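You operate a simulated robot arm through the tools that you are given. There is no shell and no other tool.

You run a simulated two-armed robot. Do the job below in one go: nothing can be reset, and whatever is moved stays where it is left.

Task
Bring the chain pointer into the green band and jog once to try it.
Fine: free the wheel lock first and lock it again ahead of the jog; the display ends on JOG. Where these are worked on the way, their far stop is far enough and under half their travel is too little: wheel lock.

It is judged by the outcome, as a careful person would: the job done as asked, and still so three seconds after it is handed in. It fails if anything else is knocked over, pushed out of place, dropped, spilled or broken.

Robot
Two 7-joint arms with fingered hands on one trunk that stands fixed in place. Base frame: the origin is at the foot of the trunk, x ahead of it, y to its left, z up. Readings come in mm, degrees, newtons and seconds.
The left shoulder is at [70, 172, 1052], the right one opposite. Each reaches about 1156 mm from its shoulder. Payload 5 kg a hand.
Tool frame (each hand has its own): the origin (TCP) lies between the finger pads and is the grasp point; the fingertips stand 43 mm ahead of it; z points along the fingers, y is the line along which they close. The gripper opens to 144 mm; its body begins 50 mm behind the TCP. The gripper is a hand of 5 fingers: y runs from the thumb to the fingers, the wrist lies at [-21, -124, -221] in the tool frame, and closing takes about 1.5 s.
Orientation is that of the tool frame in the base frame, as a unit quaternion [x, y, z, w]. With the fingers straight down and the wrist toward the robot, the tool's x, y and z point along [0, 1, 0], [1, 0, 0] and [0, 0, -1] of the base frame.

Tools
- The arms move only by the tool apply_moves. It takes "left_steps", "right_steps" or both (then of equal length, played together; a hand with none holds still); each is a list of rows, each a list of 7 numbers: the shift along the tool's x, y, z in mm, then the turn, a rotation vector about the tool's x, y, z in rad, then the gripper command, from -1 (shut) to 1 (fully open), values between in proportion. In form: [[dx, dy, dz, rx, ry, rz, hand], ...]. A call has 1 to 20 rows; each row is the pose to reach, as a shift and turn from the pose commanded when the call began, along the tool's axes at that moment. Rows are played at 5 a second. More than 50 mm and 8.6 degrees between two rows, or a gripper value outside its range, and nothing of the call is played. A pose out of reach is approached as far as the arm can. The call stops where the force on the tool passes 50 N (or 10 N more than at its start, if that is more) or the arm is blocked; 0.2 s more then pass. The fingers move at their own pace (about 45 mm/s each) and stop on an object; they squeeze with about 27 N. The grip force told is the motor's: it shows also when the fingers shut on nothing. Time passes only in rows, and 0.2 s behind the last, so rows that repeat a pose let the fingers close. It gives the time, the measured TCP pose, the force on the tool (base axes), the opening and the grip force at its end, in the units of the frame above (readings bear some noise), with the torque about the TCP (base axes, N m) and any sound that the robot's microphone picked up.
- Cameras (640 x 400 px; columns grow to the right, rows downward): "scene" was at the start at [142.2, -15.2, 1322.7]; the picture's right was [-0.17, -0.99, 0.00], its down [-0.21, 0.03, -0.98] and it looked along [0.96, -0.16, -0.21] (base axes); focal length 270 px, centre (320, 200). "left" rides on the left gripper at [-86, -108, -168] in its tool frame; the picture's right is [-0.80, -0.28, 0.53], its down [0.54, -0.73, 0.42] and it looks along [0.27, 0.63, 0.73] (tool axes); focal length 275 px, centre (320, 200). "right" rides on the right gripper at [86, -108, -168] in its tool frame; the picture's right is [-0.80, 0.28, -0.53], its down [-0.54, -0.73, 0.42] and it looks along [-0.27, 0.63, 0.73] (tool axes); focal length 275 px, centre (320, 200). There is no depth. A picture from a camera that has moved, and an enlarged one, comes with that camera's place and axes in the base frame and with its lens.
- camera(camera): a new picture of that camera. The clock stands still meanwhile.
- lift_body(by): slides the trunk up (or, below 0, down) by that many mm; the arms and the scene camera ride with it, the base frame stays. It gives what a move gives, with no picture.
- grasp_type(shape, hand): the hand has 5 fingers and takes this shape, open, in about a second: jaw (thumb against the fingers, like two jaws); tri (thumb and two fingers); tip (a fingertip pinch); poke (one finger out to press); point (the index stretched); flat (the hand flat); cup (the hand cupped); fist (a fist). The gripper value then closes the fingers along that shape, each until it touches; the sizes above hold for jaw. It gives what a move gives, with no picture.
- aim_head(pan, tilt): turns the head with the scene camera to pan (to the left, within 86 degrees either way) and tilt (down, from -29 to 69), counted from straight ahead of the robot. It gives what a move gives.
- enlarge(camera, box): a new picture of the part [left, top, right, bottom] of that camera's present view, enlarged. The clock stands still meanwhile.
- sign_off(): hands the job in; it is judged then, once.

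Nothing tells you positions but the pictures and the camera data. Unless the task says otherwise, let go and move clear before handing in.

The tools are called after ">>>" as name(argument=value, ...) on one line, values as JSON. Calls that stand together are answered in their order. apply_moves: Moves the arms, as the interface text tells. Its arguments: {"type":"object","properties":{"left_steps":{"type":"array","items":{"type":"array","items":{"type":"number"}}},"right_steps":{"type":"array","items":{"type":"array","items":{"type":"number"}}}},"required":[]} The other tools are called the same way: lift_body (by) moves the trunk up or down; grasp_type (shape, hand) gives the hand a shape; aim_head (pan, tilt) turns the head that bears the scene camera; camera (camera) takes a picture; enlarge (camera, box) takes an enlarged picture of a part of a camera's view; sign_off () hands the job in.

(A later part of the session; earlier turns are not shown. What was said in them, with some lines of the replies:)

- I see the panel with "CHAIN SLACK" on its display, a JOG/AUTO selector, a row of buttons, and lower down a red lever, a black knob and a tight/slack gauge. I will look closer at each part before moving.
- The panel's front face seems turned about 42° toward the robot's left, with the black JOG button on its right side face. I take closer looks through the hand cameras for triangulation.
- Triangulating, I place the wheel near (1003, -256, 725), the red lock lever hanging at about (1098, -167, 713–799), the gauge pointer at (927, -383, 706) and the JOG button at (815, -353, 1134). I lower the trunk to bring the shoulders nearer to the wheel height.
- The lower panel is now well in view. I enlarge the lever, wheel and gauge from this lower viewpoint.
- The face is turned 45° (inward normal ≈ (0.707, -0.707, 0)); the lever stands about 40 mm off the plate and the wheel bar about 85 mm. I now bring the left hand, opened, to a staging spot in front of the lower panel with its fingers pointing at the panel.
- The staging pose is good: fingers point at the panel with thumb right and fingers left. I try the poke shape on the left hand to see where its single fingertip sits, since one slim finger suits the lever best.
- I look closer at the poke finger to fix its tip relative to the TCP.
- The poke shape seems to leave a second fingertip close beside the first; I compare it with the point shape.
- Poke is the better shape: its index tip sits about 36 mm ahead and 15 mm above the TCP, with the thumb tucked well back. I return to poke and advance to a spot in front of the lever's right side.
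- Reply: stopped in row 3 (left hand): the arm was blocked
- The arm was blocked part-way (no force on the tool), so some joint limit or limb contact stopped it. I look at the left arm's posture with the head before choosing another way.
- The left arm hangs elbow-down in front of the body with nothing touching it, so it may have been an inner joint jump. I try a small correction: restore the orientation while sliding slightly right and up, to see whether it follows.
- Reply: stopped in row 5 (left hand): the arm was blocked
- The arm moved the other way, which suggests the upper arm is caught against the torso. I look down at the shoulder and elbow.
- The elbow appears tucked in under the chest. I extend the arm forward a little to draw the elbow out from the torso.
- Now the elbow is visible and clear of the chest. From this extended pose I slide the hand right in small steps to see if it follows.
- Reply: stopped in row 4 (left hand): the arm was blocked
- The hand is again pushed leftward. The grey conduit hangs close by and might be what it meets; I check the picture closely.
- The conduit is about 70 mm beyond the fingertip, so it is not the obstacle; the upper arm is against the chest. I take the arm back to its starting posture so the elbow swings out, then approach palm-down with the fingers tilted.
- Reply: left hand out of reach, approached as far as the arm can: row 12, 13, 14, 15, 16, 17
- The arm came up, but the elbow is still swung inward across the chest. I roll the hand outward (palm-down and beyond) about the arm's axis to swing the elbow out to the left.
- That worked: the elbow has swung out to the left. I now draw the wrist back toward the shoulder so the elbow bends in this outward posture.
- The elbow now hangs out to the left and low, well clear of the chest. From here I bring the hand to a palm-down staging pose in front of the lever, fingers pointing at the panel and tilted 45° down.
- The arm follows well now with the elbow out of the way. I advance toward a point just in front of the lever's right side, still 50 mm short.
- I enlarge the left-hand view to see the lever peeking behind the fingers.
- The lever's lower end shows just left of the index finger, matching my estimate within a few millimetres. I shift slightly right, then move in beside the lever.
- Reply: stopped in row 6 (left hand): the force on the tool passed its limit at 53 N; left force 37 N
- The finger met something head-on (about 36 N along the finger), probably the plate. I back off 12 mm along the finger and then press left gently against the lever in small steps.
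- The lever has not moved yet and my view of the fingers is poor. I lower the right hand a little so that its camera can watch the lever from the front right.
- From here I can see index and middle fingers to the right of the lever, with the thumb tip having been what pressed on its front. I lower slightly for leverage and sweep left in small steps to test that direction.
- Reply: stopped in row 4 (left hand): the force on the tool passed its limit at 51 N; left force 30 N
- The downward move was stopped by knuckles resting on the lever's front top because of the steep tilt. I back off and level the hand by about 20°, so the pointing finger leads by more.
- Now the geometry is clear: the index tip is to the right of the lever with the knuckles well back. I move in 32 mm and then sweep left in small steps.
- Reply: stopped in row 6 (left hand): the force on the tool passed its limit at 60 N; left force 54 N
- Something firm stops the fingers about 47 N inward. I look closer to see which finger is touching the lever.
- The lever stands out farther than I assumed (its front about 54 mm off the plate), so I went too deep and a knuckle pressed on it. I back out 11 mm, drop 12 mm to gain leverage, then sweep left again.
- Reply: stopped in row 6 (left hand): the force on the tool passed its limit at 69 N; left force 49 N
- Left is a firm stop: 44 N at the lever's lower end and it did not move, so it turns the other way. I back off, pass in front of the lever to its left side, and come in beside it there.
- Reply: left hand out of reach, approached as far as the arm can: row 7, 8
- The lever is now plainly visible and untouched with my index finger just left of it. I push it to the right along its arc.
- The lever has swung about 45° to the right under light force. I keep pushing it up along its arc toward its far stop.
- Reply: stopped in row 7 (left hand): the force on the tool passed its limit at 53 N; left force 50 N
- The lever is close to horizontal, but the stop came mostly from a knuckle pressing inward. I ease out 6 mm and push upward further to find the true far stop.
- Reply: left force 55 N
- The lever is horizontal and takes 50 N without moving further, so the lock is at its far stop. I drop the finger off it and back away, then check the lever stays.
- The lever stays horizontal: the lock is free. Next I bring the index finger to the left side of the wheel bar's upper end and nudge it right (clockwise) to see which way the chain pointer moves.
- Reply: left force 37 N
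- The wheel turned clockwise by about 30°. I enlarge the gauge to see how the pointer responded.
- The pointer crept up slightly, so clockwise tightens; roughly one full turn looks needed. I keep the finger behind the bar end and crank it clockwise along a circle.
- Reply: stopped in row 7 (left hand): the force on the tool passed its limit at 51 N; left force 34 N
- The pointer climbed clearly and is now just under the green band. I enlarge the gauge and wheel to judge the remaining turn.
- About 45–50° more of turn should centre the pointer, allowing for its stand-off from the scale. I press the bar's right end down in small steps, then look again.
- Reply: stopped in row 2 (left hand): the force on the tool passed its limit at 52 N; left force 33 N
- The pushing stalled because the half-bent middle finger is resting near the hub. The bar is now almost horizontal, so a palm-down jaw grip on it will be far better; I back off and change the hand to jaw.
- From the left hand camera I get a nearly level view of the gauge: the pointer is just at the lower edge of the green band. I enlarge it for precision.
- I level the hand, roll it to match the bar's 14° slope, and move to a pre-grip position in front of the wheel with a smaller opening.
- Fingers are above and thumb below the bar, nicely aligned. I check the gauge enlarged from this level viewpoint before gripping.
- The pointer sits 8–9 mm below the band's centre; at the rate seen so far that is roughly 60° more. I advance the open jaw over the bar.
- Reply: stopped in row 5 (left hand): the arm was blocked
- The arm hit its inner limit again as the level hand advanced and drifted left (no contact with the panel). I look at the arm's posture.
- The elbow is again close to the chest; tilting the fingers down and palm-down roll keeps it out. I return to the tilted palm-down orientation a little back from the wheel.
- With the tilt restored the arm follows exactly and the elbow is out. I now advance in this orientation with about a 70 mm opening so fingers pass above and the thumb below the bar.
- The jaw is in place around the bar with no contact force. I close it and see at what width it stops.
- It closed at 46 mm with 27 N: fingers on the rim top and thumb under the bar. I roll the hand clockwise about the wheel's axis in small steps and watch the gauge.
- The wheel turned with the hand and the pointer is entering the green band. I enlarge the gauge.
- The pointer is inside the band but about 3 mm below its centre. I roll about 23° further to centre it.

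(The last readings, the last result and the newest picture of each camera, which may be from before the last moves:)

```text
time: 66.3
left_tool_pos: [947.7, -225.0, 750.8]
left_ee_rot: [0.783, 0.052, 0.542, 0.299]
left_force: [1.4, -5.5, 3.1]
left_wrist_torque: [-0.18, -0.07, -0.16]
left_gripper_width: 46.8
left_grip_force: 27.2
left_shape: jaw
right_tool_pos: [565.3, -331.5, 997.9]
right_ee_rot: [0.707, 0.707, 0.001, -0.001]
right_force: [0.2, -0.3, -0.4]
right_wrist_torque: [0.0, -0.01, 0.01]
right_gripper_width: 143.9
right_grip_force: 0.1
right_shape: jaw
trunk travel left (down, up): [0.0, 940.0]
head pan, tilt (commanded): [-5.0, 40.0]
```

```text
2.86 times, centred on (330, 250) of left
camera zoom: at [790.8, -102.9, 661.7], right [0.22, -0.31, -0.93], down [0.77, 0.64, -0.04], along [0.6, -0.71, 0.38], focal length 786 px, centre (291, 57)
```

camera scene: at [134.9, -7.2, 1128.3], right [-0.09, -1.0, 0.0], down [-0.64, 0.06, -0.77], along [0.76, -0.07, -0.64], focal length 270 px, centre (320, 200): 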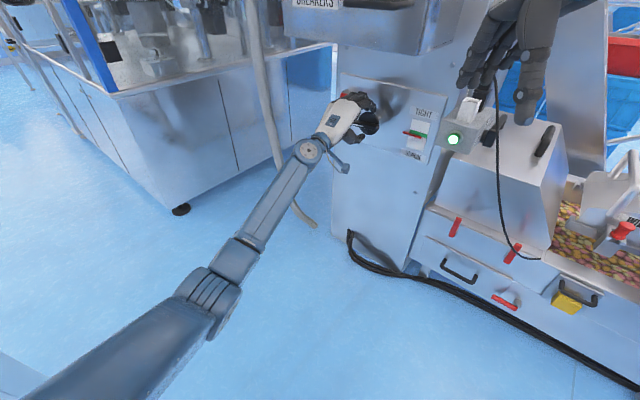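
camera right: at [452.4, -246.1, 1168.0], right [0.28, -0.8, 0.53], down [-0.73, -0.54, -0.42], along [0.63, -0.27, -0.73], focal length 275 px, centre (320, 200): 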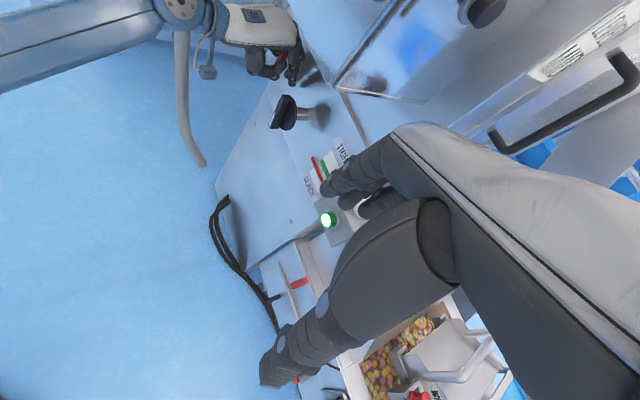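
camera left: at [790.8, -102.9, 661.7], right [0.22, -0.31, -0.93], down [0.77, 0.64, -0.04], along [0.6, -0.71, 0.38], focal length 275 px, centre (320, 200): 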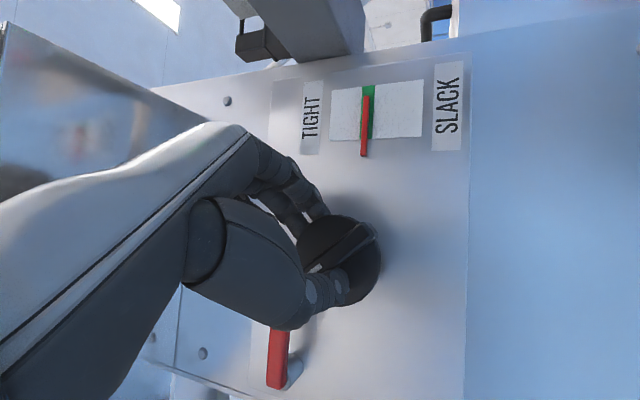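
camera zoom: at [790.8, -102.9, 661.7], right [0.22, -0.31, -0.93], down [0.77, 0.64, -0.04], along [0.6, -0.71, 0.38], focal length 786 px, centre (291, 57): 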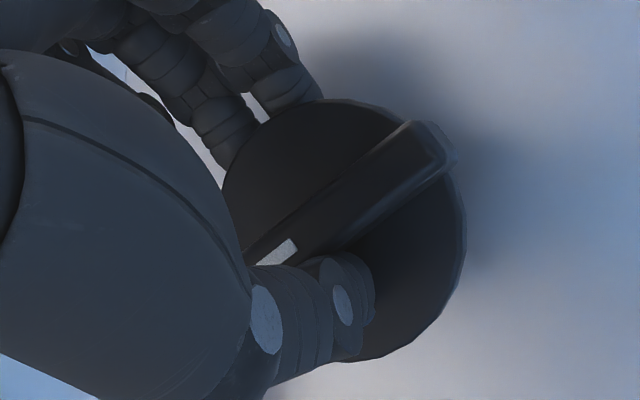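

The pointer is now centred in the green band (within about 1 mm after parallax). I open the jaw and back straight out.

>>> apply_moves(left_steps=[[0, 0, 0, 0, 0, 0, 0.1], [0, 0, 0, 0, 0, 0, 0.1], [0, 0, 0, 0, 0, 0, 0.1], [0, 0, 0, 0, 0, 0, 0.1], [0, -7, -16, 0, 0, 0, 0.1], [0, -14, -32, 0, 0, 0, 0.1], [0, -21.4, -48, 0, 0, 0, 0.1], [0, -28.5, -64, 0, 0, 0, 0.1], [0, -28.5, -64, 0, 0, 0, 0.1]])

>>> camera(camera="left")

>>> enlarge(camera="scene", box=[320, 70, 460, 170])

```text
time: 68.3
left_tool_pos: [899.1, -175.0, 748.8]
left_ee_rot: [0.783, 0.051, 0.542, 0.299]
left_force: [0.0, -0.7, 0.1]
left_wrist_torque: [-0.03, 0.0, 0.0]
left_gripper_width: 79.1
left_grip_force: 0.0
left_shape: jaw
right_tool_pos: [563.8, -331.3, 999.4]
right_ee_rot: [0.707, 0.708, 0.0, -0.001]
right_force: [0.1, 0.0, 0.0]
right_wrist_torque: [0.01, 0.02, 0.0]
right_gripper_width: 143.8
right_grip_force: 0.1
right_shape: jaw
trunk travel left (down, up): [0.0, 940.0]
head pan, tilt (commanded): [-5.0, 40.0]
```

```text
taken
camera left: at [741.0, -52.4, 660.4], right [0.21, -0.31, -0.93], down [0.77, 0.64, -0.04], along [0.6, -0.7, 0.38], focal length 275 px, centre (320, 200)
```

left: 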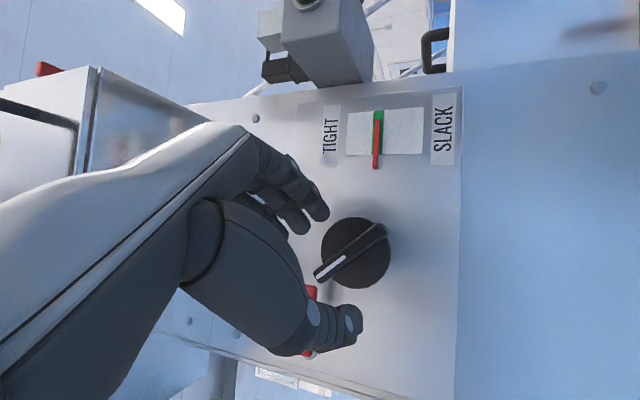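

```text
4.00 times, centred on (390, 120) of scene
camera zoom: at [135.0, -7.4, 1128.4], right [-0.09, -1.0, 0.0], down [-0.64, 0.06, -0.77], along [0.76, -0.07, -0.64], focal length 1078 px, centre (40, 520)
```

zoom: 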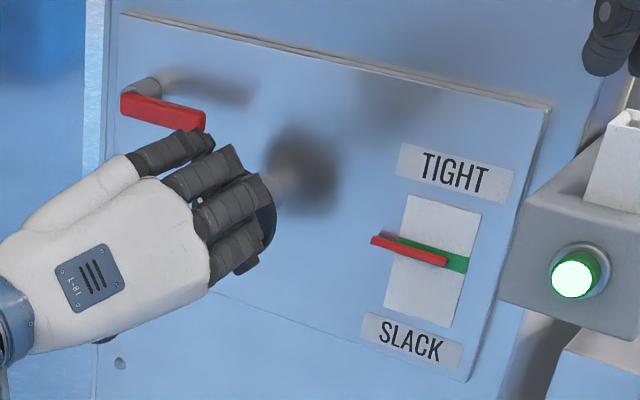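

The pointer stays in the band. Now I relock: I take the poke shape in this rolled pose (its index then has a free lower-left side) and move to just above the lever's free end.

>>> grasp_type(hand="left", shape="poke")

>>> apply_moves(left_steps=[[20, 0, -8, 0, 0, 0, -1], [45, 3, 0, 0, 0, 0, -1], [72, 6, 9, 0, 0, 0, -1], [95, 8, 17, 0, 0, 0, -1], [117, 10, 26, 0, 0, 0, -1], [134.9, 12.3, 33.3, 0, 0, 0, -1], [134.9, 12.3, 33.3, 0, 0, 0, -1]])

>>> enlarge(camera="scene", box=[300, 40, 480, 180])

>>> enlarge(camera="right", box=[220, 0, 360, 160])

>>> camera(camera="left")

```text
time: 69.2
left_tool_pos: [898.3, -175.0, 749.3]
left_ee_rot: [0.784, 0.052, 0.542, 0.3]
left_force: [0.0, 0.0, -0.1]
left_wrist_torque: [0.01, 0.0, 0.01]
left_gripper_width: 0.0
left_grip_force: 0.0
left_shape: poke
right_tool_pos: [562.9, -330.2, 999.3]
right_ee_rot: [0.707, 0.707, 0.001, 0.0]
right_force: [0.3, 0.0, 0.0]
right_wrist_torque: [0.04, 0.01, 0.01]
right_gripper_width: 143.9
right_grip_force: 0.1
right_shape: jaw
trunk travel left (down, up): [0.0, 940.0]
head pan, tilt (commanded): [-5.0, 40.0]
```

```text
time: 70.8
left_tool_pos: [977.8, -144.2, 859.9]
left_ee_rot: [0.784, 0.051, 0.541, 0.3]
left_force: [-0.4, -0.1, 1.0]
left_wrist_torque: [0.01, 0.01, 0.03]
left_gripper_width: 0.0
left_grip_force: 0.1
left_shape: poke
right_tool_pos: [563.9, -331.6, 999.6]
right_ee_rot: [0.707, 0.707, 0.0, 0.0]
right_force: [-0.3, 0.3, -0.7]
right_wrist_torque: [-0.03, -0.01, -0.01]
right_gripper_width: 143.9
right_grip_force: 0.0
right_shape: jaw
trunk travel left (down, up): [0.0, 940.0]
head pan, tilt (commanded): [-5.0, 40.0]
```

```text
2.86 times, centred on (390, 110) of scene
camera zoom: at [135.0, -7.1, 1128.4], right [-0.09, -1.0, 0.0], down [-0.64, 0.06, -0.77], along [0.76, -0.07, -0.64], focal length 770 px, centre (120, 457)
```

zoom: 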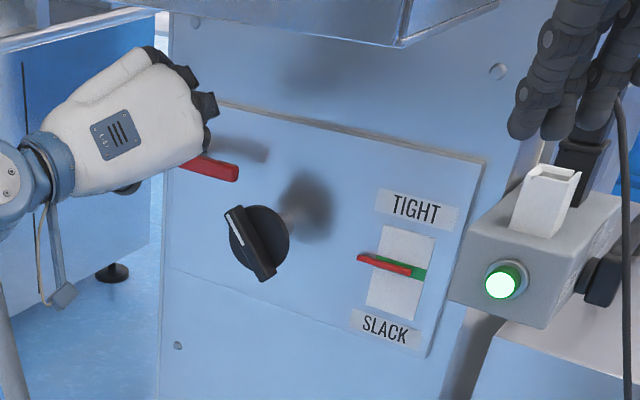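

```text
2.50 times, centred on (290, 80) of right
camera zoom: at [454.6, -244.8, 1168.2], right [0.28, -0.8, 0.53], down [-0.73, -0.54, -0.42], along [0.63, -0.27, -0.73], focal length 688 px, centre (395, 500)
```

zoom: 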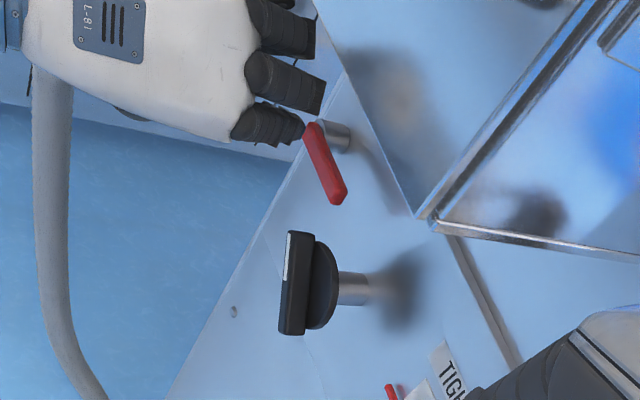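

```text
taken
camera left: at [822.2, -21.6, 770.6], right [0.22, -0.31, -0.93], down [0.77, 0.64, -0.04], along [0.6, -0.7, 0.38], focal length 275 px, centre (320, 200)
```

left: 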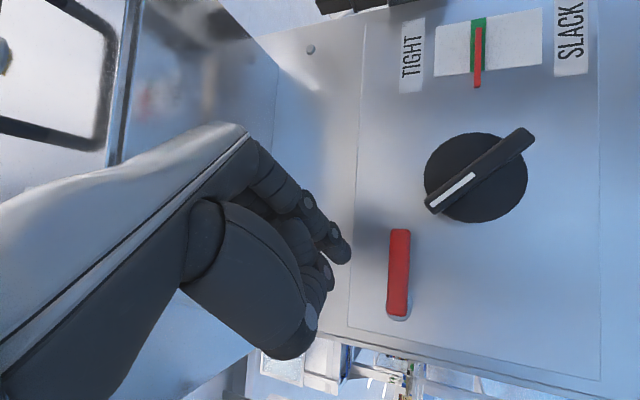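

The left camera shows the lever and my index tip just above its free end, and the pointer nicely in the green. I move in and press the lever down along its arc, first half.

>>> apply_moves(left_steps=[[0, 9.3, 21, 0, 0, 0, -1], [0.1, 18.5, 42, 0, 0, 0, -1], [0.1, 27.8, 63, 0, 0, 0, -1], [-8, 21.6, 65.7, 0, 0, 0, -1], [-15.9, 15.5, 68.4, 0, 0, 0, -1], [-23, 12.7, 69.6, 0, 0, 0, -1], [-30.1, 10, 70.8, 0, 0, 0, -1], [-36, 5.8, 72.7, 0, 0, 0, -1], [-42, 1.6, 74.6, 0, 0, 0, -1], [-46.8, -4, 77, 0, 0, 0, -1], [-51.6, -9.6, 79.5, 0, 0, 0, -1], [-51.6, -9.6, 79.5, 0, 0, 0, -1]])

>>> enlarge(camera="scene", box=[300, 40, 480, 180])

>>> camera(camera="left")

```text
time: 73.5
left_tool_pos: [1028.3, -191.4, 793.8]
left_ee_rot: [0.783, 0.051, 0.542, 0.3]
left_force: [-0.4, -0.5, 1.1]
left_wrist_torque: [-0.04, 0.01, -0.02]
left_gripper_width: 0.1
left_grip_force: 0.1
left_shape: poke
right_tool_pos: [565.3, -330.6, 999.6]
right_ee_rot: [0.707, 0.707, 0.0, 0.0]
right_force: [-0.5, -0.4, -0.2]
right_wrist_torque: [0.0, 0.01, 0.01]
right_gripper_width: 143.7
right_grip_force: 0.0
right_shape: jaw
trunk travel left (down, up): [0.0, 940.0]
head pan, tilt (commanded): [-5.0, 40.0]
```

```text
2.86 times, centred on (390, 110) of scene
camera zoom: at [134.8, -7.3, 1128.4], right [-0.09, -1.0, 0.0], down [-0.64, 0.06, -0.77], along [0.76, -0.07, -0.64], focal length 770 px, centre (120, 457)
```

zoom: 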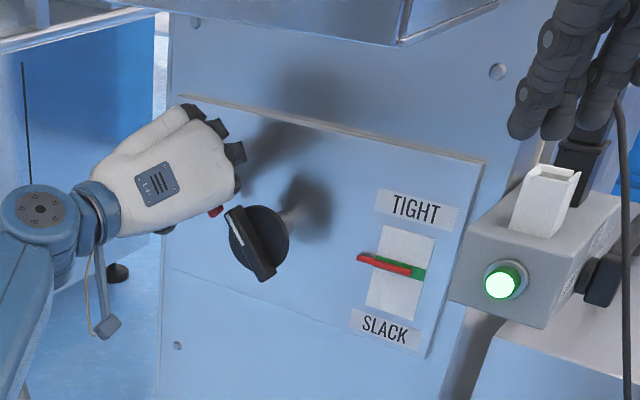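

```text
taken
camera left: at [873.2, -68.5, 704.9], right [0.22, -0.31, -0.93], down [0.77, 0.64, -0.04], along [0.6, -0.71, 0.38], focal length 275 px, centre (320, 200)
```

left: 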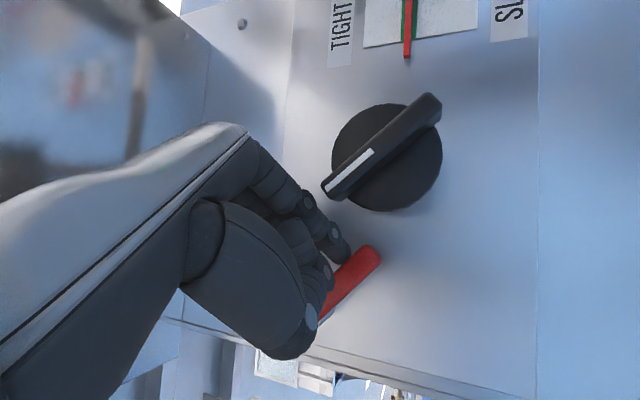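

The lever is at about 45° and following lightly, and the pointer has not moved. I continue the sweep down and left until it meets the locked stop.

>>> apply_moves(left_steps=[[-3, -6.4, 2.9, 0, 0, 0, -1], [-6.1, -12.8, 5.7, 0, 0, 0, -1], [-7, -19.7, 8.8, 0, 0, 0, -1], [-7.7, -26.6, 11.8, 0, 0, 0, -1], [-6.6, -33.5, 14.9, 0, 0, 0, -1], [-5.6, -40.4, 17.9, 0, 0, 0, -1], [-2.6, -45.9, 20.3, 0, 0, 0, -1], [1, -50.8, 22.4, 0, 0, 0, -1], [4.4, -55.3, 24.4, 0, 0, 0, -1], [7.8, -59.8, 26.4, 0, 0, 0, -1], [7.8, -59.8, 26.4, 0, 0, 0, -1]])

>>> enlarge(camera="scene", box=[300, 40, 480, 180])

>>> camera(camera="left")

```text
time: 75.5
left_tool_pos: [1061.5, -164.9, 761.7]
left_ee_rot: [0.785, 0.044, 0.538, 0.305]
left_force: [1.5, -44.3, 4.9]
left_wrist_torque: [0.0, 0.14, -0.97]
left_gripper_width: 0.0
left_grip_force: 0.1
left_shape: poke
right_tool_pos: [567.4, -327.7, 998.1]
right_ee_rot: [0.705, 0.709, 0.0, -0.001]
right_force: [0.1, 1.0, 0.7]
right_wrist_torque: [-0.07, 0.05, 0.0]
right_gripper_width: 143.8
right_grip_force: 0.1
right_shape: jaw
trunk travel left (down, up): [0.0, 940.0]
head pan, tilt (commanded): [-5.0, 40.0]
stopped in row 10 (left hand): the force on the tool passed its limit at 52 N (the readings are from after the stop); the commanded pose is now the measured one
```

```text
2.86 times, centred on (390, 110) of scene
camera zoom: at [136.5, -9.5, 1128.3], right [-0.09, -1.0, 0.0], down [-0.64, 0.06, -0.77], along [0.76, -0.07, -0.64], focal length 770 px, centre (120, 457)
```

zoom: 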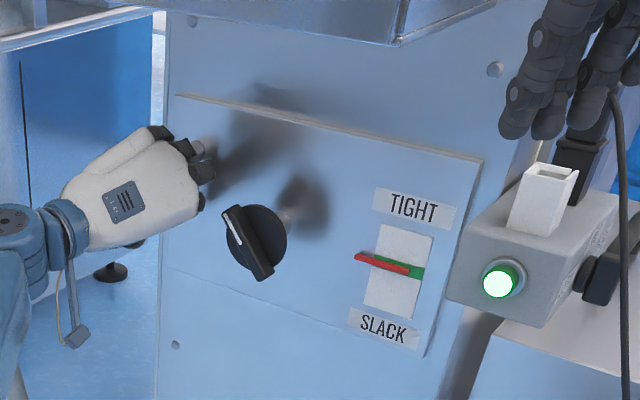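

```text
taken
camera left: at [907.2, -39.5, 673.2], right [0.21, -0.32, -0.93], down [0.78, 0.62, -0.04], along [0.59, -0.72, 0.38], focal length 275 px, centre (320, 200)
```

left: 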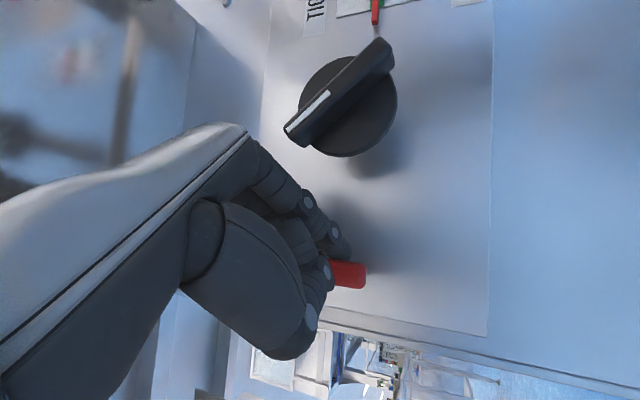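

The lever is pressed against its downward stop again with about 44 N. I ease off to the right, then back straight out and look.

>>> apply_moves(left_steps=[[-4, 5, -2.2, 0, 0, 0, -1], [-8, 10.5, -4.6, 0, 0, 0, -1], [-8, 0.4, -27.4, 0, 0, 0, -1], [-8, -9.6, -50.3, 0, 0, 0, -1], [-8, -19.7, -73.1, 0, 0, 0, -1], [-8, -29.8, -96, 0, 0, 0, -1], [-8, -29.8, -96, 0, 0, 0, -1]])

>>> enlarge(camera="scene", box=[300, 40, 480, 180])

>>> camera(camera="left")

>>> enlarge(camera="right", box=[220, 0, 380, 200])

```text
time: 77.1
left_tool_pos: [984.3, -94.7, 762.3]
left_ee_rot: [0.784, 0.049, 0.54, 0.302]
left_force: [0.8, -0.4, -0.5]
left_wrist_torque: [-0.03, -0.01, 0.05]
left_gripper_width: 0.0
left_grip_force: 0.1
left_shape: poke
right_tool_pos: [565.1, -329.2, 998.7]
right_ee_rot: [0.705, 0.709, 0.001, 0.0]
right_force: [-1.1, 0.6, 0.1]
right_wrist_torque: [0.01, 0.02, 0.01]
right_gripper_width: 143.9
right_grip_force: 0.0
right_shape: jaw
trunk travel left (down, up): [0.0, 940.0]
head pan, tilt (commanded): [-5.0, 40.0]
```

```text
2.86 times, centred on (390, 110) of scene
camera zoom: at [135.0, -7.5, 1128.4], right [-0.09, -1.0, 0.0], down [-0.64, 0.06, -0.77], along [0.76, -0.07, -0.64], focal length 770 px, centre (120, 457)
```

zoom: 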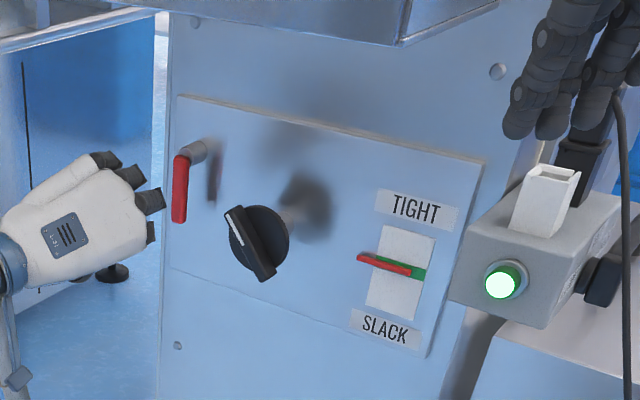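

```text
taken
camera left: at [827.7, 29.6, 673.3], right [0.21, -0.31, -0.93], down [0.78, 0.63, -0.04], along [0.6, -0.71, 0.38], focal length 275 px, centre (320, 200)
```

left: 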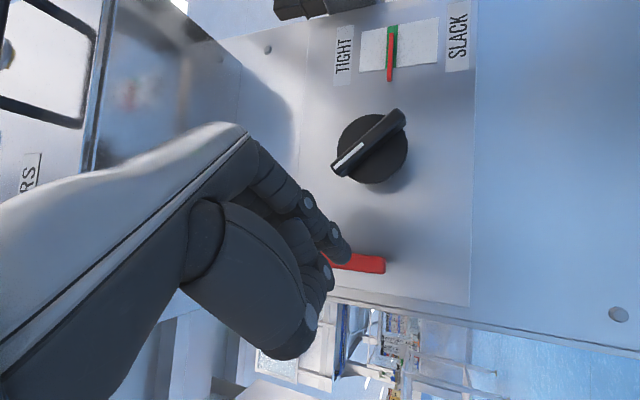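

```text
2.00 times, centred on (300, 100) of right
camera zoom: at [455.5, -242.8, 1168.1], right [0.29, -0.8, 0.53], down [-0.72, -0.55, -0.42], along [0.63, -0.26, -0.73], focal length 551 px, centre (360, 400)
```

zoom: 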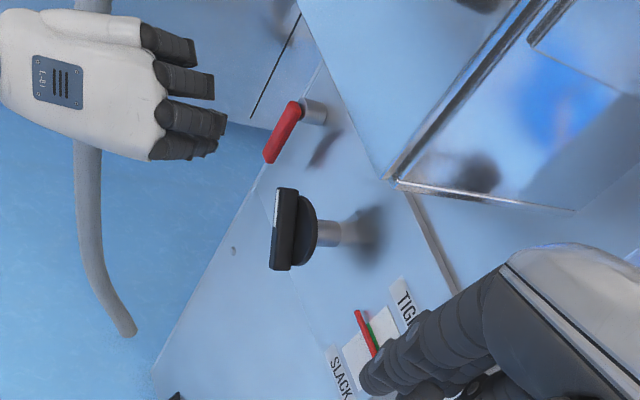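

The lever hangs vertical again: locked, with the pointer in the green. I check the display before the jog.

>>> aim_head(pan=-12, tilt=-5)

>>> camera(camera="scene")

```text
time: 78.2
left_tool_pos: [983.6, -96.2, 762.4]
left_ee_rot: [0.784, 0.049, 0.54, 0.303]
left_force: [0.8, 0.1, -0.2]
left_wrist_torque: [0.0, 0.0, 0.02]
left_gripper_width: 0.0
left_grip_force: 0.0
left_shape: poke
right_tool_pos: [565.6, -329.4, 999.7]
right_ee_rot: [0.706, 0.708, 0.0, 0.0]
right_force: [0.3, 1.0, -0.6]
right_wrist_torque: [0.03, 0.02, 0.02]
right_gripper_width: 144.0
right_grip_force: 0.1
right_shape: jaw
trunk travel left (down, up): [0.0, 940.0]
head pan, tilt (commanded): [-12.0, -5.0]
```

```text
taken
camera scene: at [135.9, -18.0, 1199.8], right [-0.21, -0.98, 0.0], down [0.08, -0.02, -1.0], along [0.97, -0.21, 0.09], focal length 270 px, centre (320, 200)
```

scene: 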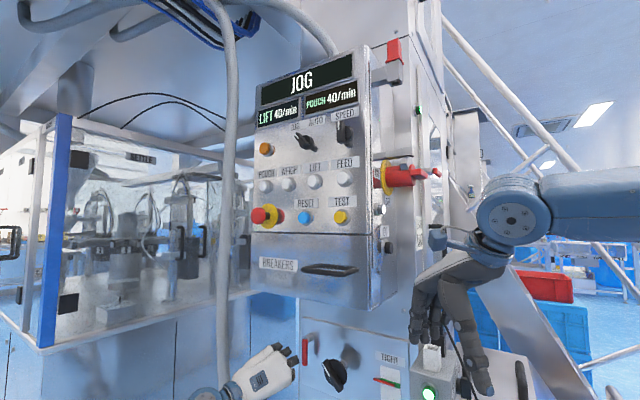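

The display already reads JOG, so the slack fault has cleared. Next I press the black JOG button once with the right hand: I set it to poke and swing it to point at the panel's right side face, well back from the button.

>>> grasp_type(hand="right", shape="poke")

>>> apply_moves(right_steps=[[-11.3, 9.7, -9.8, -0.1059, 0.0439, -0.0439, -1], [-22.6, 19.4, -19.6, -0.2118, 0.0877, -0.0877, -1], [-34, 29.1, -29.4, -0.3176, 0.1316, -0.1316, -1], [-45.3, 38.7, -39.1, -0.4235, 0.1754, -0.1754, -1], [-56.6, 48.4, -48.9, -0.5294, 0.2193, -0.2193, -1], [-67.9, 58.1, -58.7, -0.6353, 0.2631, -0.2631, -1], [-79.3, 67.8, -68.5, -0.7412, 0.307, -0.307, -1], [-90.6, 77.5, -78.3, -0.847, 0.3509, -0.3509, -1], [-101.9, 87.2, -88.1, -0.9529, 0.3947, -0.3947, -1], [-113.2, 96.9, -97.9, -1.0588, 0.4386, -0.4386, -1], [-124.5, 106.5, -107.6, -1.1647, 0.4824, -0.4824, -1], [-135.9, 116.2, -117.4, -1.2705, 0.5263, -0.5263, -1], [-147.2, 125.9, -127.2, -1.3764, 0.5701, -0.5701, -1], [-158.5, 135.6, -137, -1.4823, 0.614, -0.614, -1], [-158.5, 135.6, -137, -1.4823, 0.614, -0.614, -1]])

>>> aim_head(pan=-22, tilt=5)

>>> camera(camera="scene")

>>> camera(camera="right")

```text
time: 79.1
left_tool_pos: [984.0, -95.0, 762.1]
left_ee_rot: [0.784, 0.049, 0.54, 0.302]
left_force: [-0.3, 0.0, 0.2]
left_wrist_torque: [-0.02, -0.02, 0.02]
left_gripper_width: 0.2
left_grip_force: 0.0
left_shape: poke
right_tool_pos: [565.1, -328.0, 999.2]
right_ee_rot: [0.706, 0.709, 0.0, -0.001]
right_force: [0.0, 0.3, -0.4]
right_wrist_torque: [0.01, -0.04, -0.02]
right_gripper_width: 0.1
right_grip_force: 0.1
right_shape: poke
trunk travel left (down, up): [0.0, 940.0]
head pan, tilt (commanded): [-12.0, -5.0]
```

```text
time: 82.3
left_tool_pos: [983.3, -94.2, 762.6]
left_ee_rot: [0.784, 0.049, 0.54, 0.302]
left_force: [-0.8, 1.2, 0.0]
left_wrist_torque: [0.01, 0.01, 0.0]
left_gripper_width: 0.0
left_grip_force: 0.0
left_shape: poke
right_tool_pos: [700.7, -487.6, 1137.4]
right_ee_rot: [0.268, 0.653, 0.655, 0.27]
right_force: [-0.1, 0.4, 0.3]
right_wrist_torque: [0.0, -0.01, 0.01]
right_gripper_width: 0.0
right_grip_force: 0.0
right_shape: poke
trunk travel left (down, up): [0.0, 940.0]
head pan, tilt (commanded): [-12.0, -5.0]
```

```text
time: 83.0
left_tool_pos: [983.7, -95.2, 762.0]
left_ee_rot: [0.784, 0.049, 0.539, 0.303]
left_force: [-0.4, 0.0, 0.5]
left_wrist_torque: [0.0, 0.03, 0.0]
left_gripper_width: 0.2
left_grip_force: 0.0
left_shape: poke
right_tool_pos: [701.8, -485.5, 1136.6]
right_ee_rot: [0.269, 0.654, 0.654, 0.27]
right_force: [-0.1, 0.1, -1.0]
right_wrist_torque: [-0.02, 0.02, 0.02]
right_gripper_width: 0.2
right_grip_force: 0.0
right_shape: poke
trunk travel left (down, up): [0.0, 940.0]
head pan, tilt (commanded): [-22.0, 5.0]
```

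```text
taken
camera scene: at [135.5, -34.2, 1184.2], right [-0.37, -0.93, 0.0], down [-0.08, 0.03, -1.0], along [0.92, -0.37, -0.09], focal length 270 px, centre (320, 200)
```

scene: 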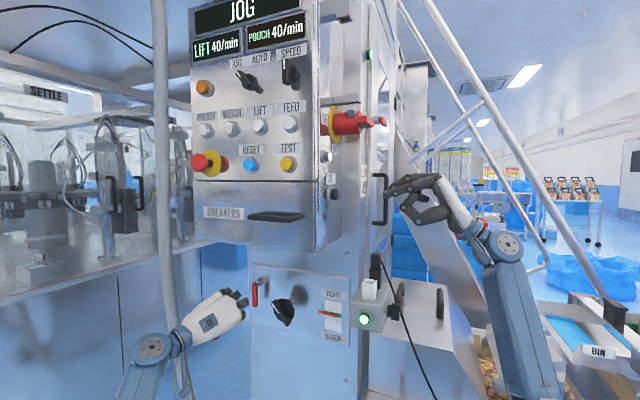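

```text
taken
camera right: at [521.7, -544.5, 1029.2], right [0.19, -0.94, 0.28], down [0.68, -0.08, -0.73], along [0.71, 0.33, 0.63], focal length 275 px, centre (320, 200)
```

right: 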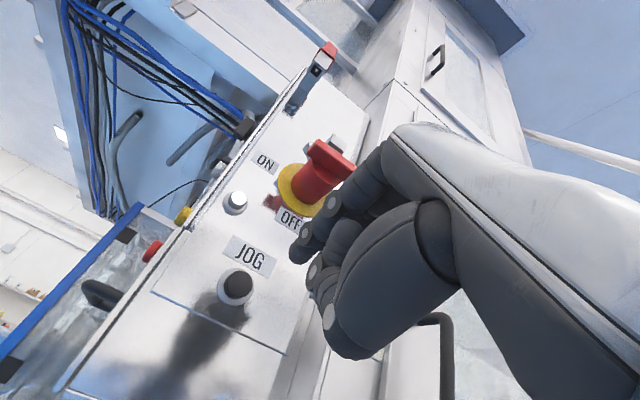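

The right hand is pointing at the side face with JOG straight ahead in its camera. I enlarge both views to fix the button and fingertip precisely.

>>> enlarge(camera="scene", box=[300, 140, 460, 260])

>>> enlarge(camera="right", box=[180, 160, 380, 360])

```text
3.33 times, centred on (380, 200) of scene
camera zoom: at [135.5, -34.2, 1184.2], right [-0.37, -0.93, 0.0], down [-0.08, 0.03, -1.0], along [0.92, -0.37, -0.09], focal length 898 px, centre (120, 200)
```

zoom: 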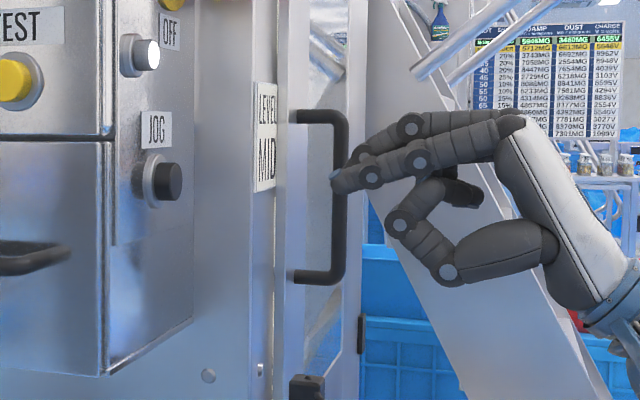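

```text
2.00 times, centred on (280, 260) of right
camera zoom: at [521.7, -544.5, 1029.2], right [0.19, -0.94, 0.28], down [0.68, -0.08, -0.73], along [0.71, 0.33, 0.63], focal length 551 px, centre (400, 80)
```

zoom: 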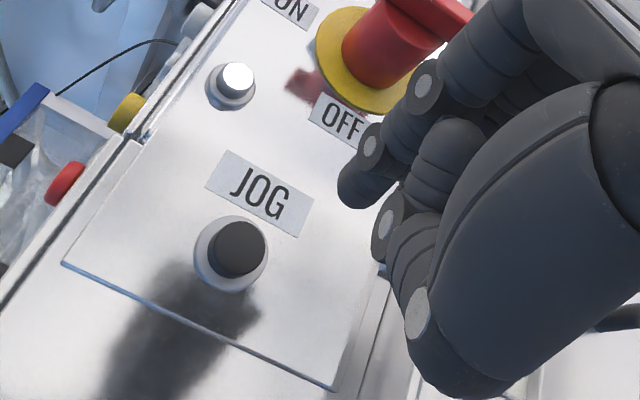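

The JOG cap is at about (805, -354, 1136) and the fingertip lines up with it after a 10 mm shift toward the front. I approach to about 15 mm short of the button.

>>> apply_moves(right_steps=[[5, 0, 25, 0, 0, 0, -1], [10, -0.7, 50, 0, 0, 0, -1], [10, -0.7, 75, 0, 0, 0, -1], [10, -0.7, 95, 0, 0, 0, -1], [10, -0.7, 112, 0, 0, 0, -1], [10, -0.7, 112, 0, 0, 0, -1]])

>>> enlarge(camera="scene", box=[300, 140, 460, 260])

>>> enlarge(camera="right", box=[180, 120, 380, 360])

```text
time: 84.5
left_tool_pos: [983.9, -95.8, 762.8]
left_ee_rot: [0.784, 0.048, 0.54, 0.303]
left_force: [0.0, -0.2, 0.7]
left_wrist_torque: [0.01, 0.0, 0.0]
left_gripper_width: 0.1
left_grip_force: 0.0
left_shape: poke
right_tool_pos: [773.4, -401.3, 1136.8]
right_ee_rot: [0.268, 0.654, 0.654, 0.268]
right_force: [0.6, -0.2, -0.6]
right_wrist_torque: [0.02, -0.01, -0.04]
right_gripper_width: 0.0
right_grip_force: 0.0
right_shape: poke
trunk travel left (down, up): [0.0, 940.0]
head pan, tilt (commanded): [-22.0, 5.0]
```

```text
3.33 times, centred on (380, 200) of scene
camera zoom: at [135.4, -34.3, 1184.2], right [-0.37, -0.93, 0.0], down [-0.08, 0.03, -1.0], along [0.92, -0.37, -0.09], focal length 898 px, centre (120, 200)
```

zoom: 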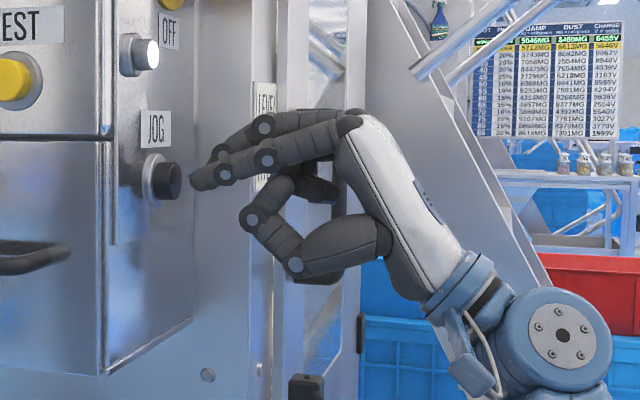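

```text
1.67 times, centred on (280, 240) of right
camera zoom: at [593.3, -459.0, 1029.0], right [0.19, -0.94, 0.28], down [0.68, -0.08, -0.73], along [0.71, 0.33, 0.63], focal length 459 px, centre (387, 133)
```

zoom: 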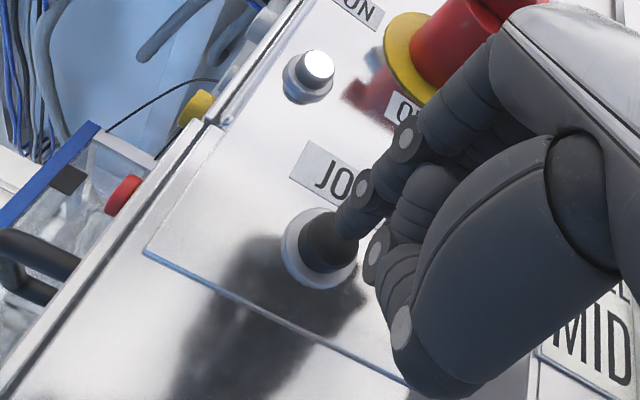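

The fingertip is lined up a few millimetres from the black JOG cap. I advance slowly to contact and press.

>>> apply_moves(right_steps=[[0, -1, 4, 0, 0, 0, -1], [0, -2, 8, 0, 0, 0, -1], [0, -2, 11, 0, 0, 0, -1], [0, -2, 14, 0, 0, 0, -1], [0, -2, 16, 0, 0, 0, -1]])

>>> enlarge(camera="scene", box=[300, 140, 460, 260])

```text
time: 85.7
left_tool_pos: [984.9, -95.5, 763.8]
left_ee_rot: [0.784, 0.049, 0.54, 0.302]
left_force: [0.4, -0.9, 0.0]
left_wrist_torque: [0.01, -0.03, 0.02]
left_gripper_width: 0.0
left_grip_force: 0.1
left_shape: poke
right_tool_pos: [785.0, -389.5, 1133.9]
right_ee_rot: [0.269, 0.653, 0.655, 0.27]
right_force: [-2.2, -2.1, 1.5]
right_wrist_torque: [0.01, -0.03, 0.02]
right_gripper_width: 0.0
right_grip_force: 0.0
right_shape: poke
trunk travel left (down, up): [0.0, 940.0]
head pan, tilt (commanded): [-22.0, 5.0]
heard: click
```

```text
3.33 times, centred on (380, 200) of scene
camera zoom: at [135.2, -34.5, 1184.2], right [-0.37, -0.93, 0.0], down [-0.08, 0.03, -1.0], along [0.92, -0.37, -0.09], focal length 898 px, centre (120, 200)
```

zoom: 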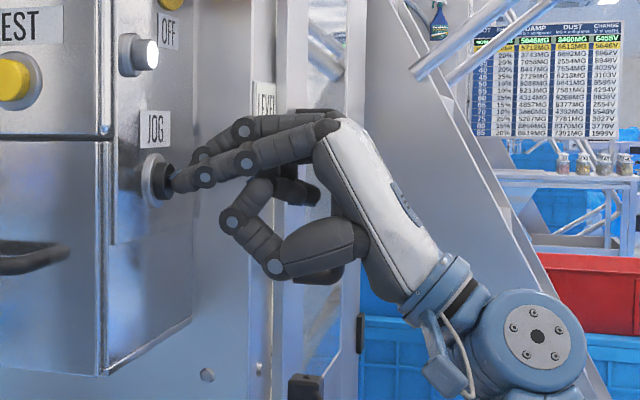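

A click was heard: the button is pressed. I release it by drawing straight back.

>>> apply_moves(right_steps=[[0, 0, -6, 0, 0, 0, -1], [0, 0, -15, 0, 0, 0, -1], [0, 0, -35, 0, 0, 0, -1], [0, 0, -60, 0, 0, 0, -1], [0, 0, -90, 0, 0, 0, -1], [0, 0, -120, 0, 0, 0, -1], [0, 0, -120, 0, 0, 0, -1]])

>>> aim_head(pan=-14, tilt=5)

>>> camera(camera="scene")

>>> enlarge(camera="right", box=[140, 120, 340, 360])

```text
time: 87.2
left_tool_pos: [984.7, -95.0, 762.7]
left_ee_rot: [0.784, 0.049, 0.54, 0.302]
left_force: [-0.3, 0.2, -0.3]
left_wrist_torque: [0.01, 0.0, -0.01]
left_gripper_width: 0.1
left_grip_force: 0.1
left_shape: poke
right_tool_pos: [700.6, -473.9, 1132.8]
right_ee_rot: [0.268, 0.654, 0.654, 0.268]
right_force: [-0.1, -0.2, -0.4]
right_wrist_torque: [0.02, 0.0, 0.02]
right_gripper_width: 0.0
right_grip_force: 0.1
right_shape: poke
trunk travel left (down, up): [0.0, 940.0]
head pan, tilt (commanded): [-22.0, 5.0]
```

```text
time: 87.9
left_tool_pos: [983.9, -94.7, 762.2]
left_ee_rot: [0.784, 0.049, 0.54, 0.302]
left_force: [0.4, 0.4, -0.9]
left_wrist_torque: [0.0, 0.01, 0.01]
left_gripper_width: 0.2
left_grip_force: 0.1
left_shape: poke
right_tool_pos: [699.7, -474.4, 1133.0]
right_ee_rot: [0.269, 0.654, 0.654, 0.269]
right_force: [0.1, -0.2, 0.6]
right_wrist_torque: [0.01, 0.01, -0.01]
right_gripper_width: 0.2
right_grip_force: 0.1
right_shape: poke
trunk travel left (down, up): [0.0, 940.0]
head pan, tilt (commanded): [-14.0, 5.0]
```

```text
taken
camera scene: at [139.5, -22.1, 1184.1], right [-0.24, -0.97, 0.0], down [-0.09, 0.02, -1.0], along [0.97, -0.24, -0.09], focal length 270 px, centre (320, 200)
```

scene: 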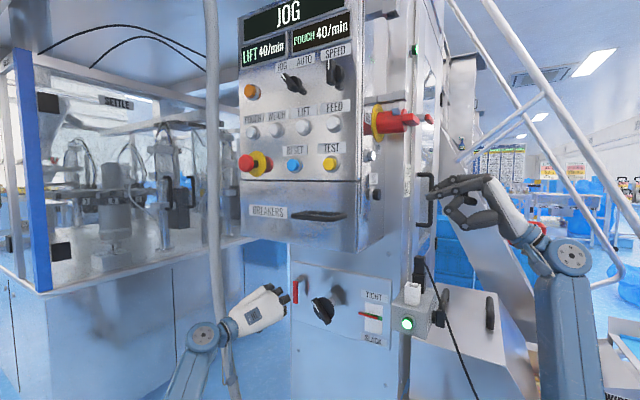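

```text
1.67 times, centred on (240, 240) of right
camera zoom: at [519.3, -532.7, 1025.8], right [0.19, -0.94, 0.28], down [0.68, -0.08, -0.73], along [0.71, 0.33, 0.63], focal length 459 px, centre (453, 133)
```

zoom: 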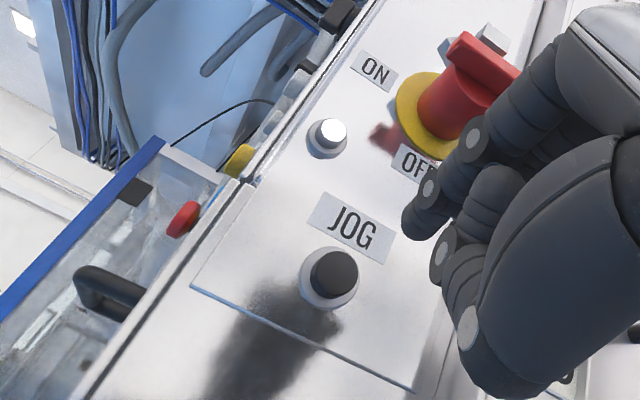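

The display still reads JOG and the button has sprung back. I check the gauge, the lock lever and the whole panel closely.

>>> enlarge(camera="scene", box=[270, 260, 430, 360])

>>> enlarge(camera="scene", box=[220, 0, 400, 130])

>>> enlarge(camera="scene", box=[220, 100, 460, 240])

>>> enlarge(camera="left", box=[300, 0, 500, 200])

```text
4.00 times, centred on (350, 310) of scene
camera zoom: at [139.5, -22.1, 1184.1], right [-0.24, -0.97, 0.0], down [-0.09, 0.02, -1.0], along [0.97, -0.24, -0.09], focal length 1078 px, centre (200, -240)
```

zoom: 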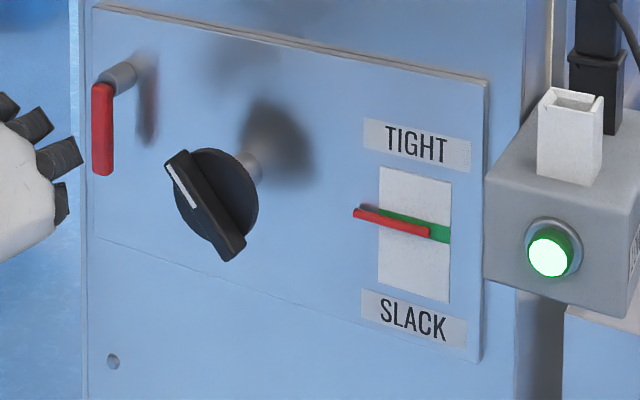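

```text
3.08 times, centred on (310, 65) of scene
camera zoom: at [139.5, -22.1, 1184.1], right [-0.24, -0.97, 0.0], down [-0.09, 0.02, -1.0], along [0.97, -0.24, -0.09], focal length 829 px, centre (351, 615)
```

zoom: 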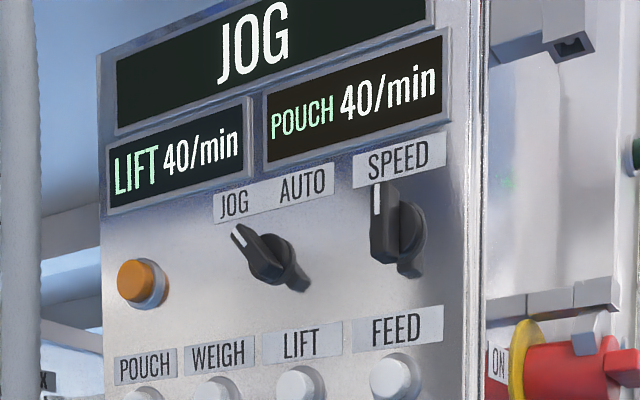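

```text
2.67 times, centred on (340, 170) of scene
camera zoom: at [139.5, -22.1, 1184.1], right [-0.24, -0.97, 0.0], down [-0.09, 0.02, -1.0], along [0.97, -0.24, -0.09], focal length 719 px, centre (267, 280)
```

zoom: 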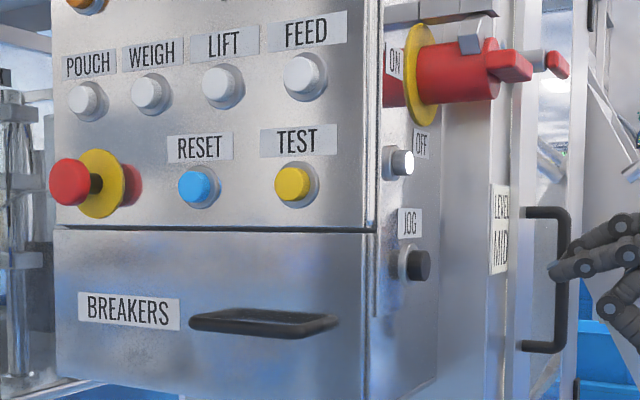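

```text
2.00 times, centred on (400, 100) of left
camera zoom: at [827.9, 29.0, 673.4], right [0.21, -0.32, -0.93], down [0.78, 0.63, -0.04], along [0.6, -0.71, 0.38], focal length 551 px, centre (160, 400)
```

zoom: 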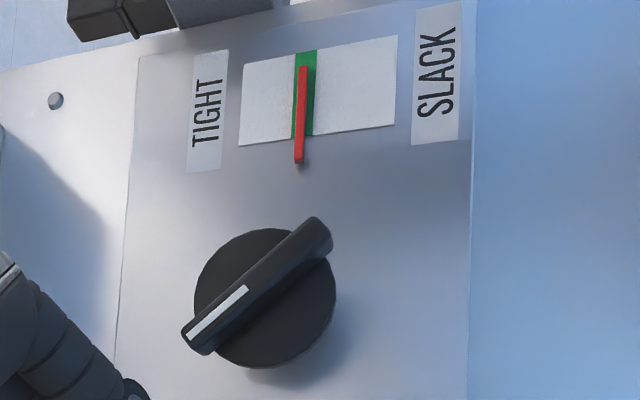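

All is as asked: pointer centred in the green, lever locked, JOG pressed once, display on JOG and the amber lamp out. I draw the left hand well clear before handing in.

>>> apply_moves(left_steps=[[0, -10, -22.9, 0, 0, 0, -1], [0, -20.1, -45.7, 0, 0, 0, -1], [0, -30.2, -68.5, 0, 0, 0, -1], [0, -40.3, -91.4, 0, 0, 0, -1], [0, -48.3, -109.6, 0, 0, 0, -1], [0, -48.3, -109.6, 0, 0, 0, -1]])

>>> camera(camera="scene")

>>> enlarge(camera="scene", box=[270, 260, 430, 360])

```text
time: 89.3
left_tool_pos: [899.3, -10.3, 761.0]
left_ee_rot: [0.785, 0.049, 0.539, 0.302]
left_force: [-0.2, 0.4, 1.2]
left_wrist_torque: [-0.02, 0.0, 0.01]
left_gripper_width: 0.0
left_grip_force: 0.1
left_shape: poke
right_tool_pos: [700.7, -475.1, 1133.1]
right_ee_rot: [0.27, 0.653, 0.654, 0.27]
right_force: [-0.2, -0.5, 0.3]
right_wrist_torque: [0.0, -0.02, 0.01]
right_gripper_width: 0.2
right_grip_force: 0.1
right_shape: poke
trunk travel left (down, up): [0.0, 940.0]
head pan, tilt (commanded): [-14.0, 5.0]
```

```text
taken
camera scene: at [139.5, -22.1, 1184.1], right [-0.24, -0.97, 0.0], down [-0.09, 0.02, -1.0], along [0.97, -0.24, -0.09], focal length 270 px, centre (320, 200)
```

scene: 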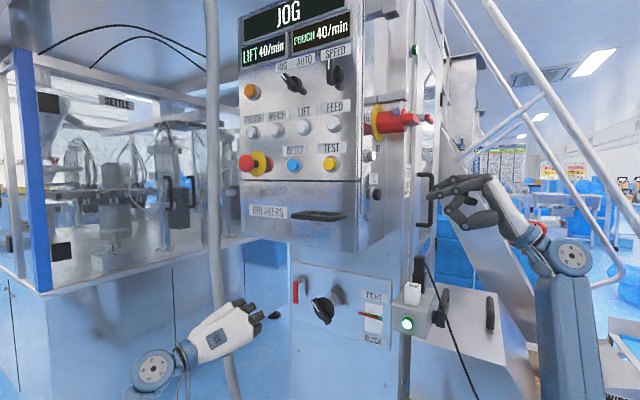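

```text
4.00 times, centred on (350, 310) of scene
camera zoom: at [139.5, -22.1, 1184.1], right [-0.24, -0.97, 0.0], down [-0.09, 0.02, -1.0], along [0.97, -0.24, -0.09], focal length 1078 px, centre (200, -240)
```

zoom: 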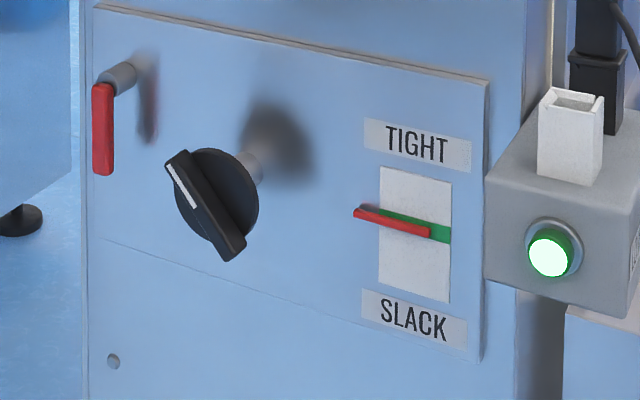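

Both hands are clear. The pointer is in the green band, the lock lever is back at its locked stop, the wheel is at rest, and the display reads JOG. I am handing the job in.

>>> sign_off()

```text
The job is handed in.
```

The chain pointer is centred in the green band, the wheel is locked again, and I pressed JOG once. The display reads JOG. I could not see the chain itself move; the evidence that the jog took is one click from the button.

- **Wheel lock:** I swung the lever from hanging down to horizontal, its far stop. After setting the wheel I pushed it back down until it stopped, before the jog.
- **Chain pointer:** I turned the wheel clockwise about 140° in all. The pointer was within about 1 mm of the band's centre when I let go. It was still in the band after locking and after the jog.
- **Display:** "CHAIN SLACK" had already changed to "JOG" when I checked after locking, before I pressed the button. It still read JOG afterwards, and the amber lamp on the panel is now out.

While finding which way the lever and wheel turn, I pressed on both with up to about 70 N. Nothing else was pushed out of place that I could see. Both hands are clear of the machine.
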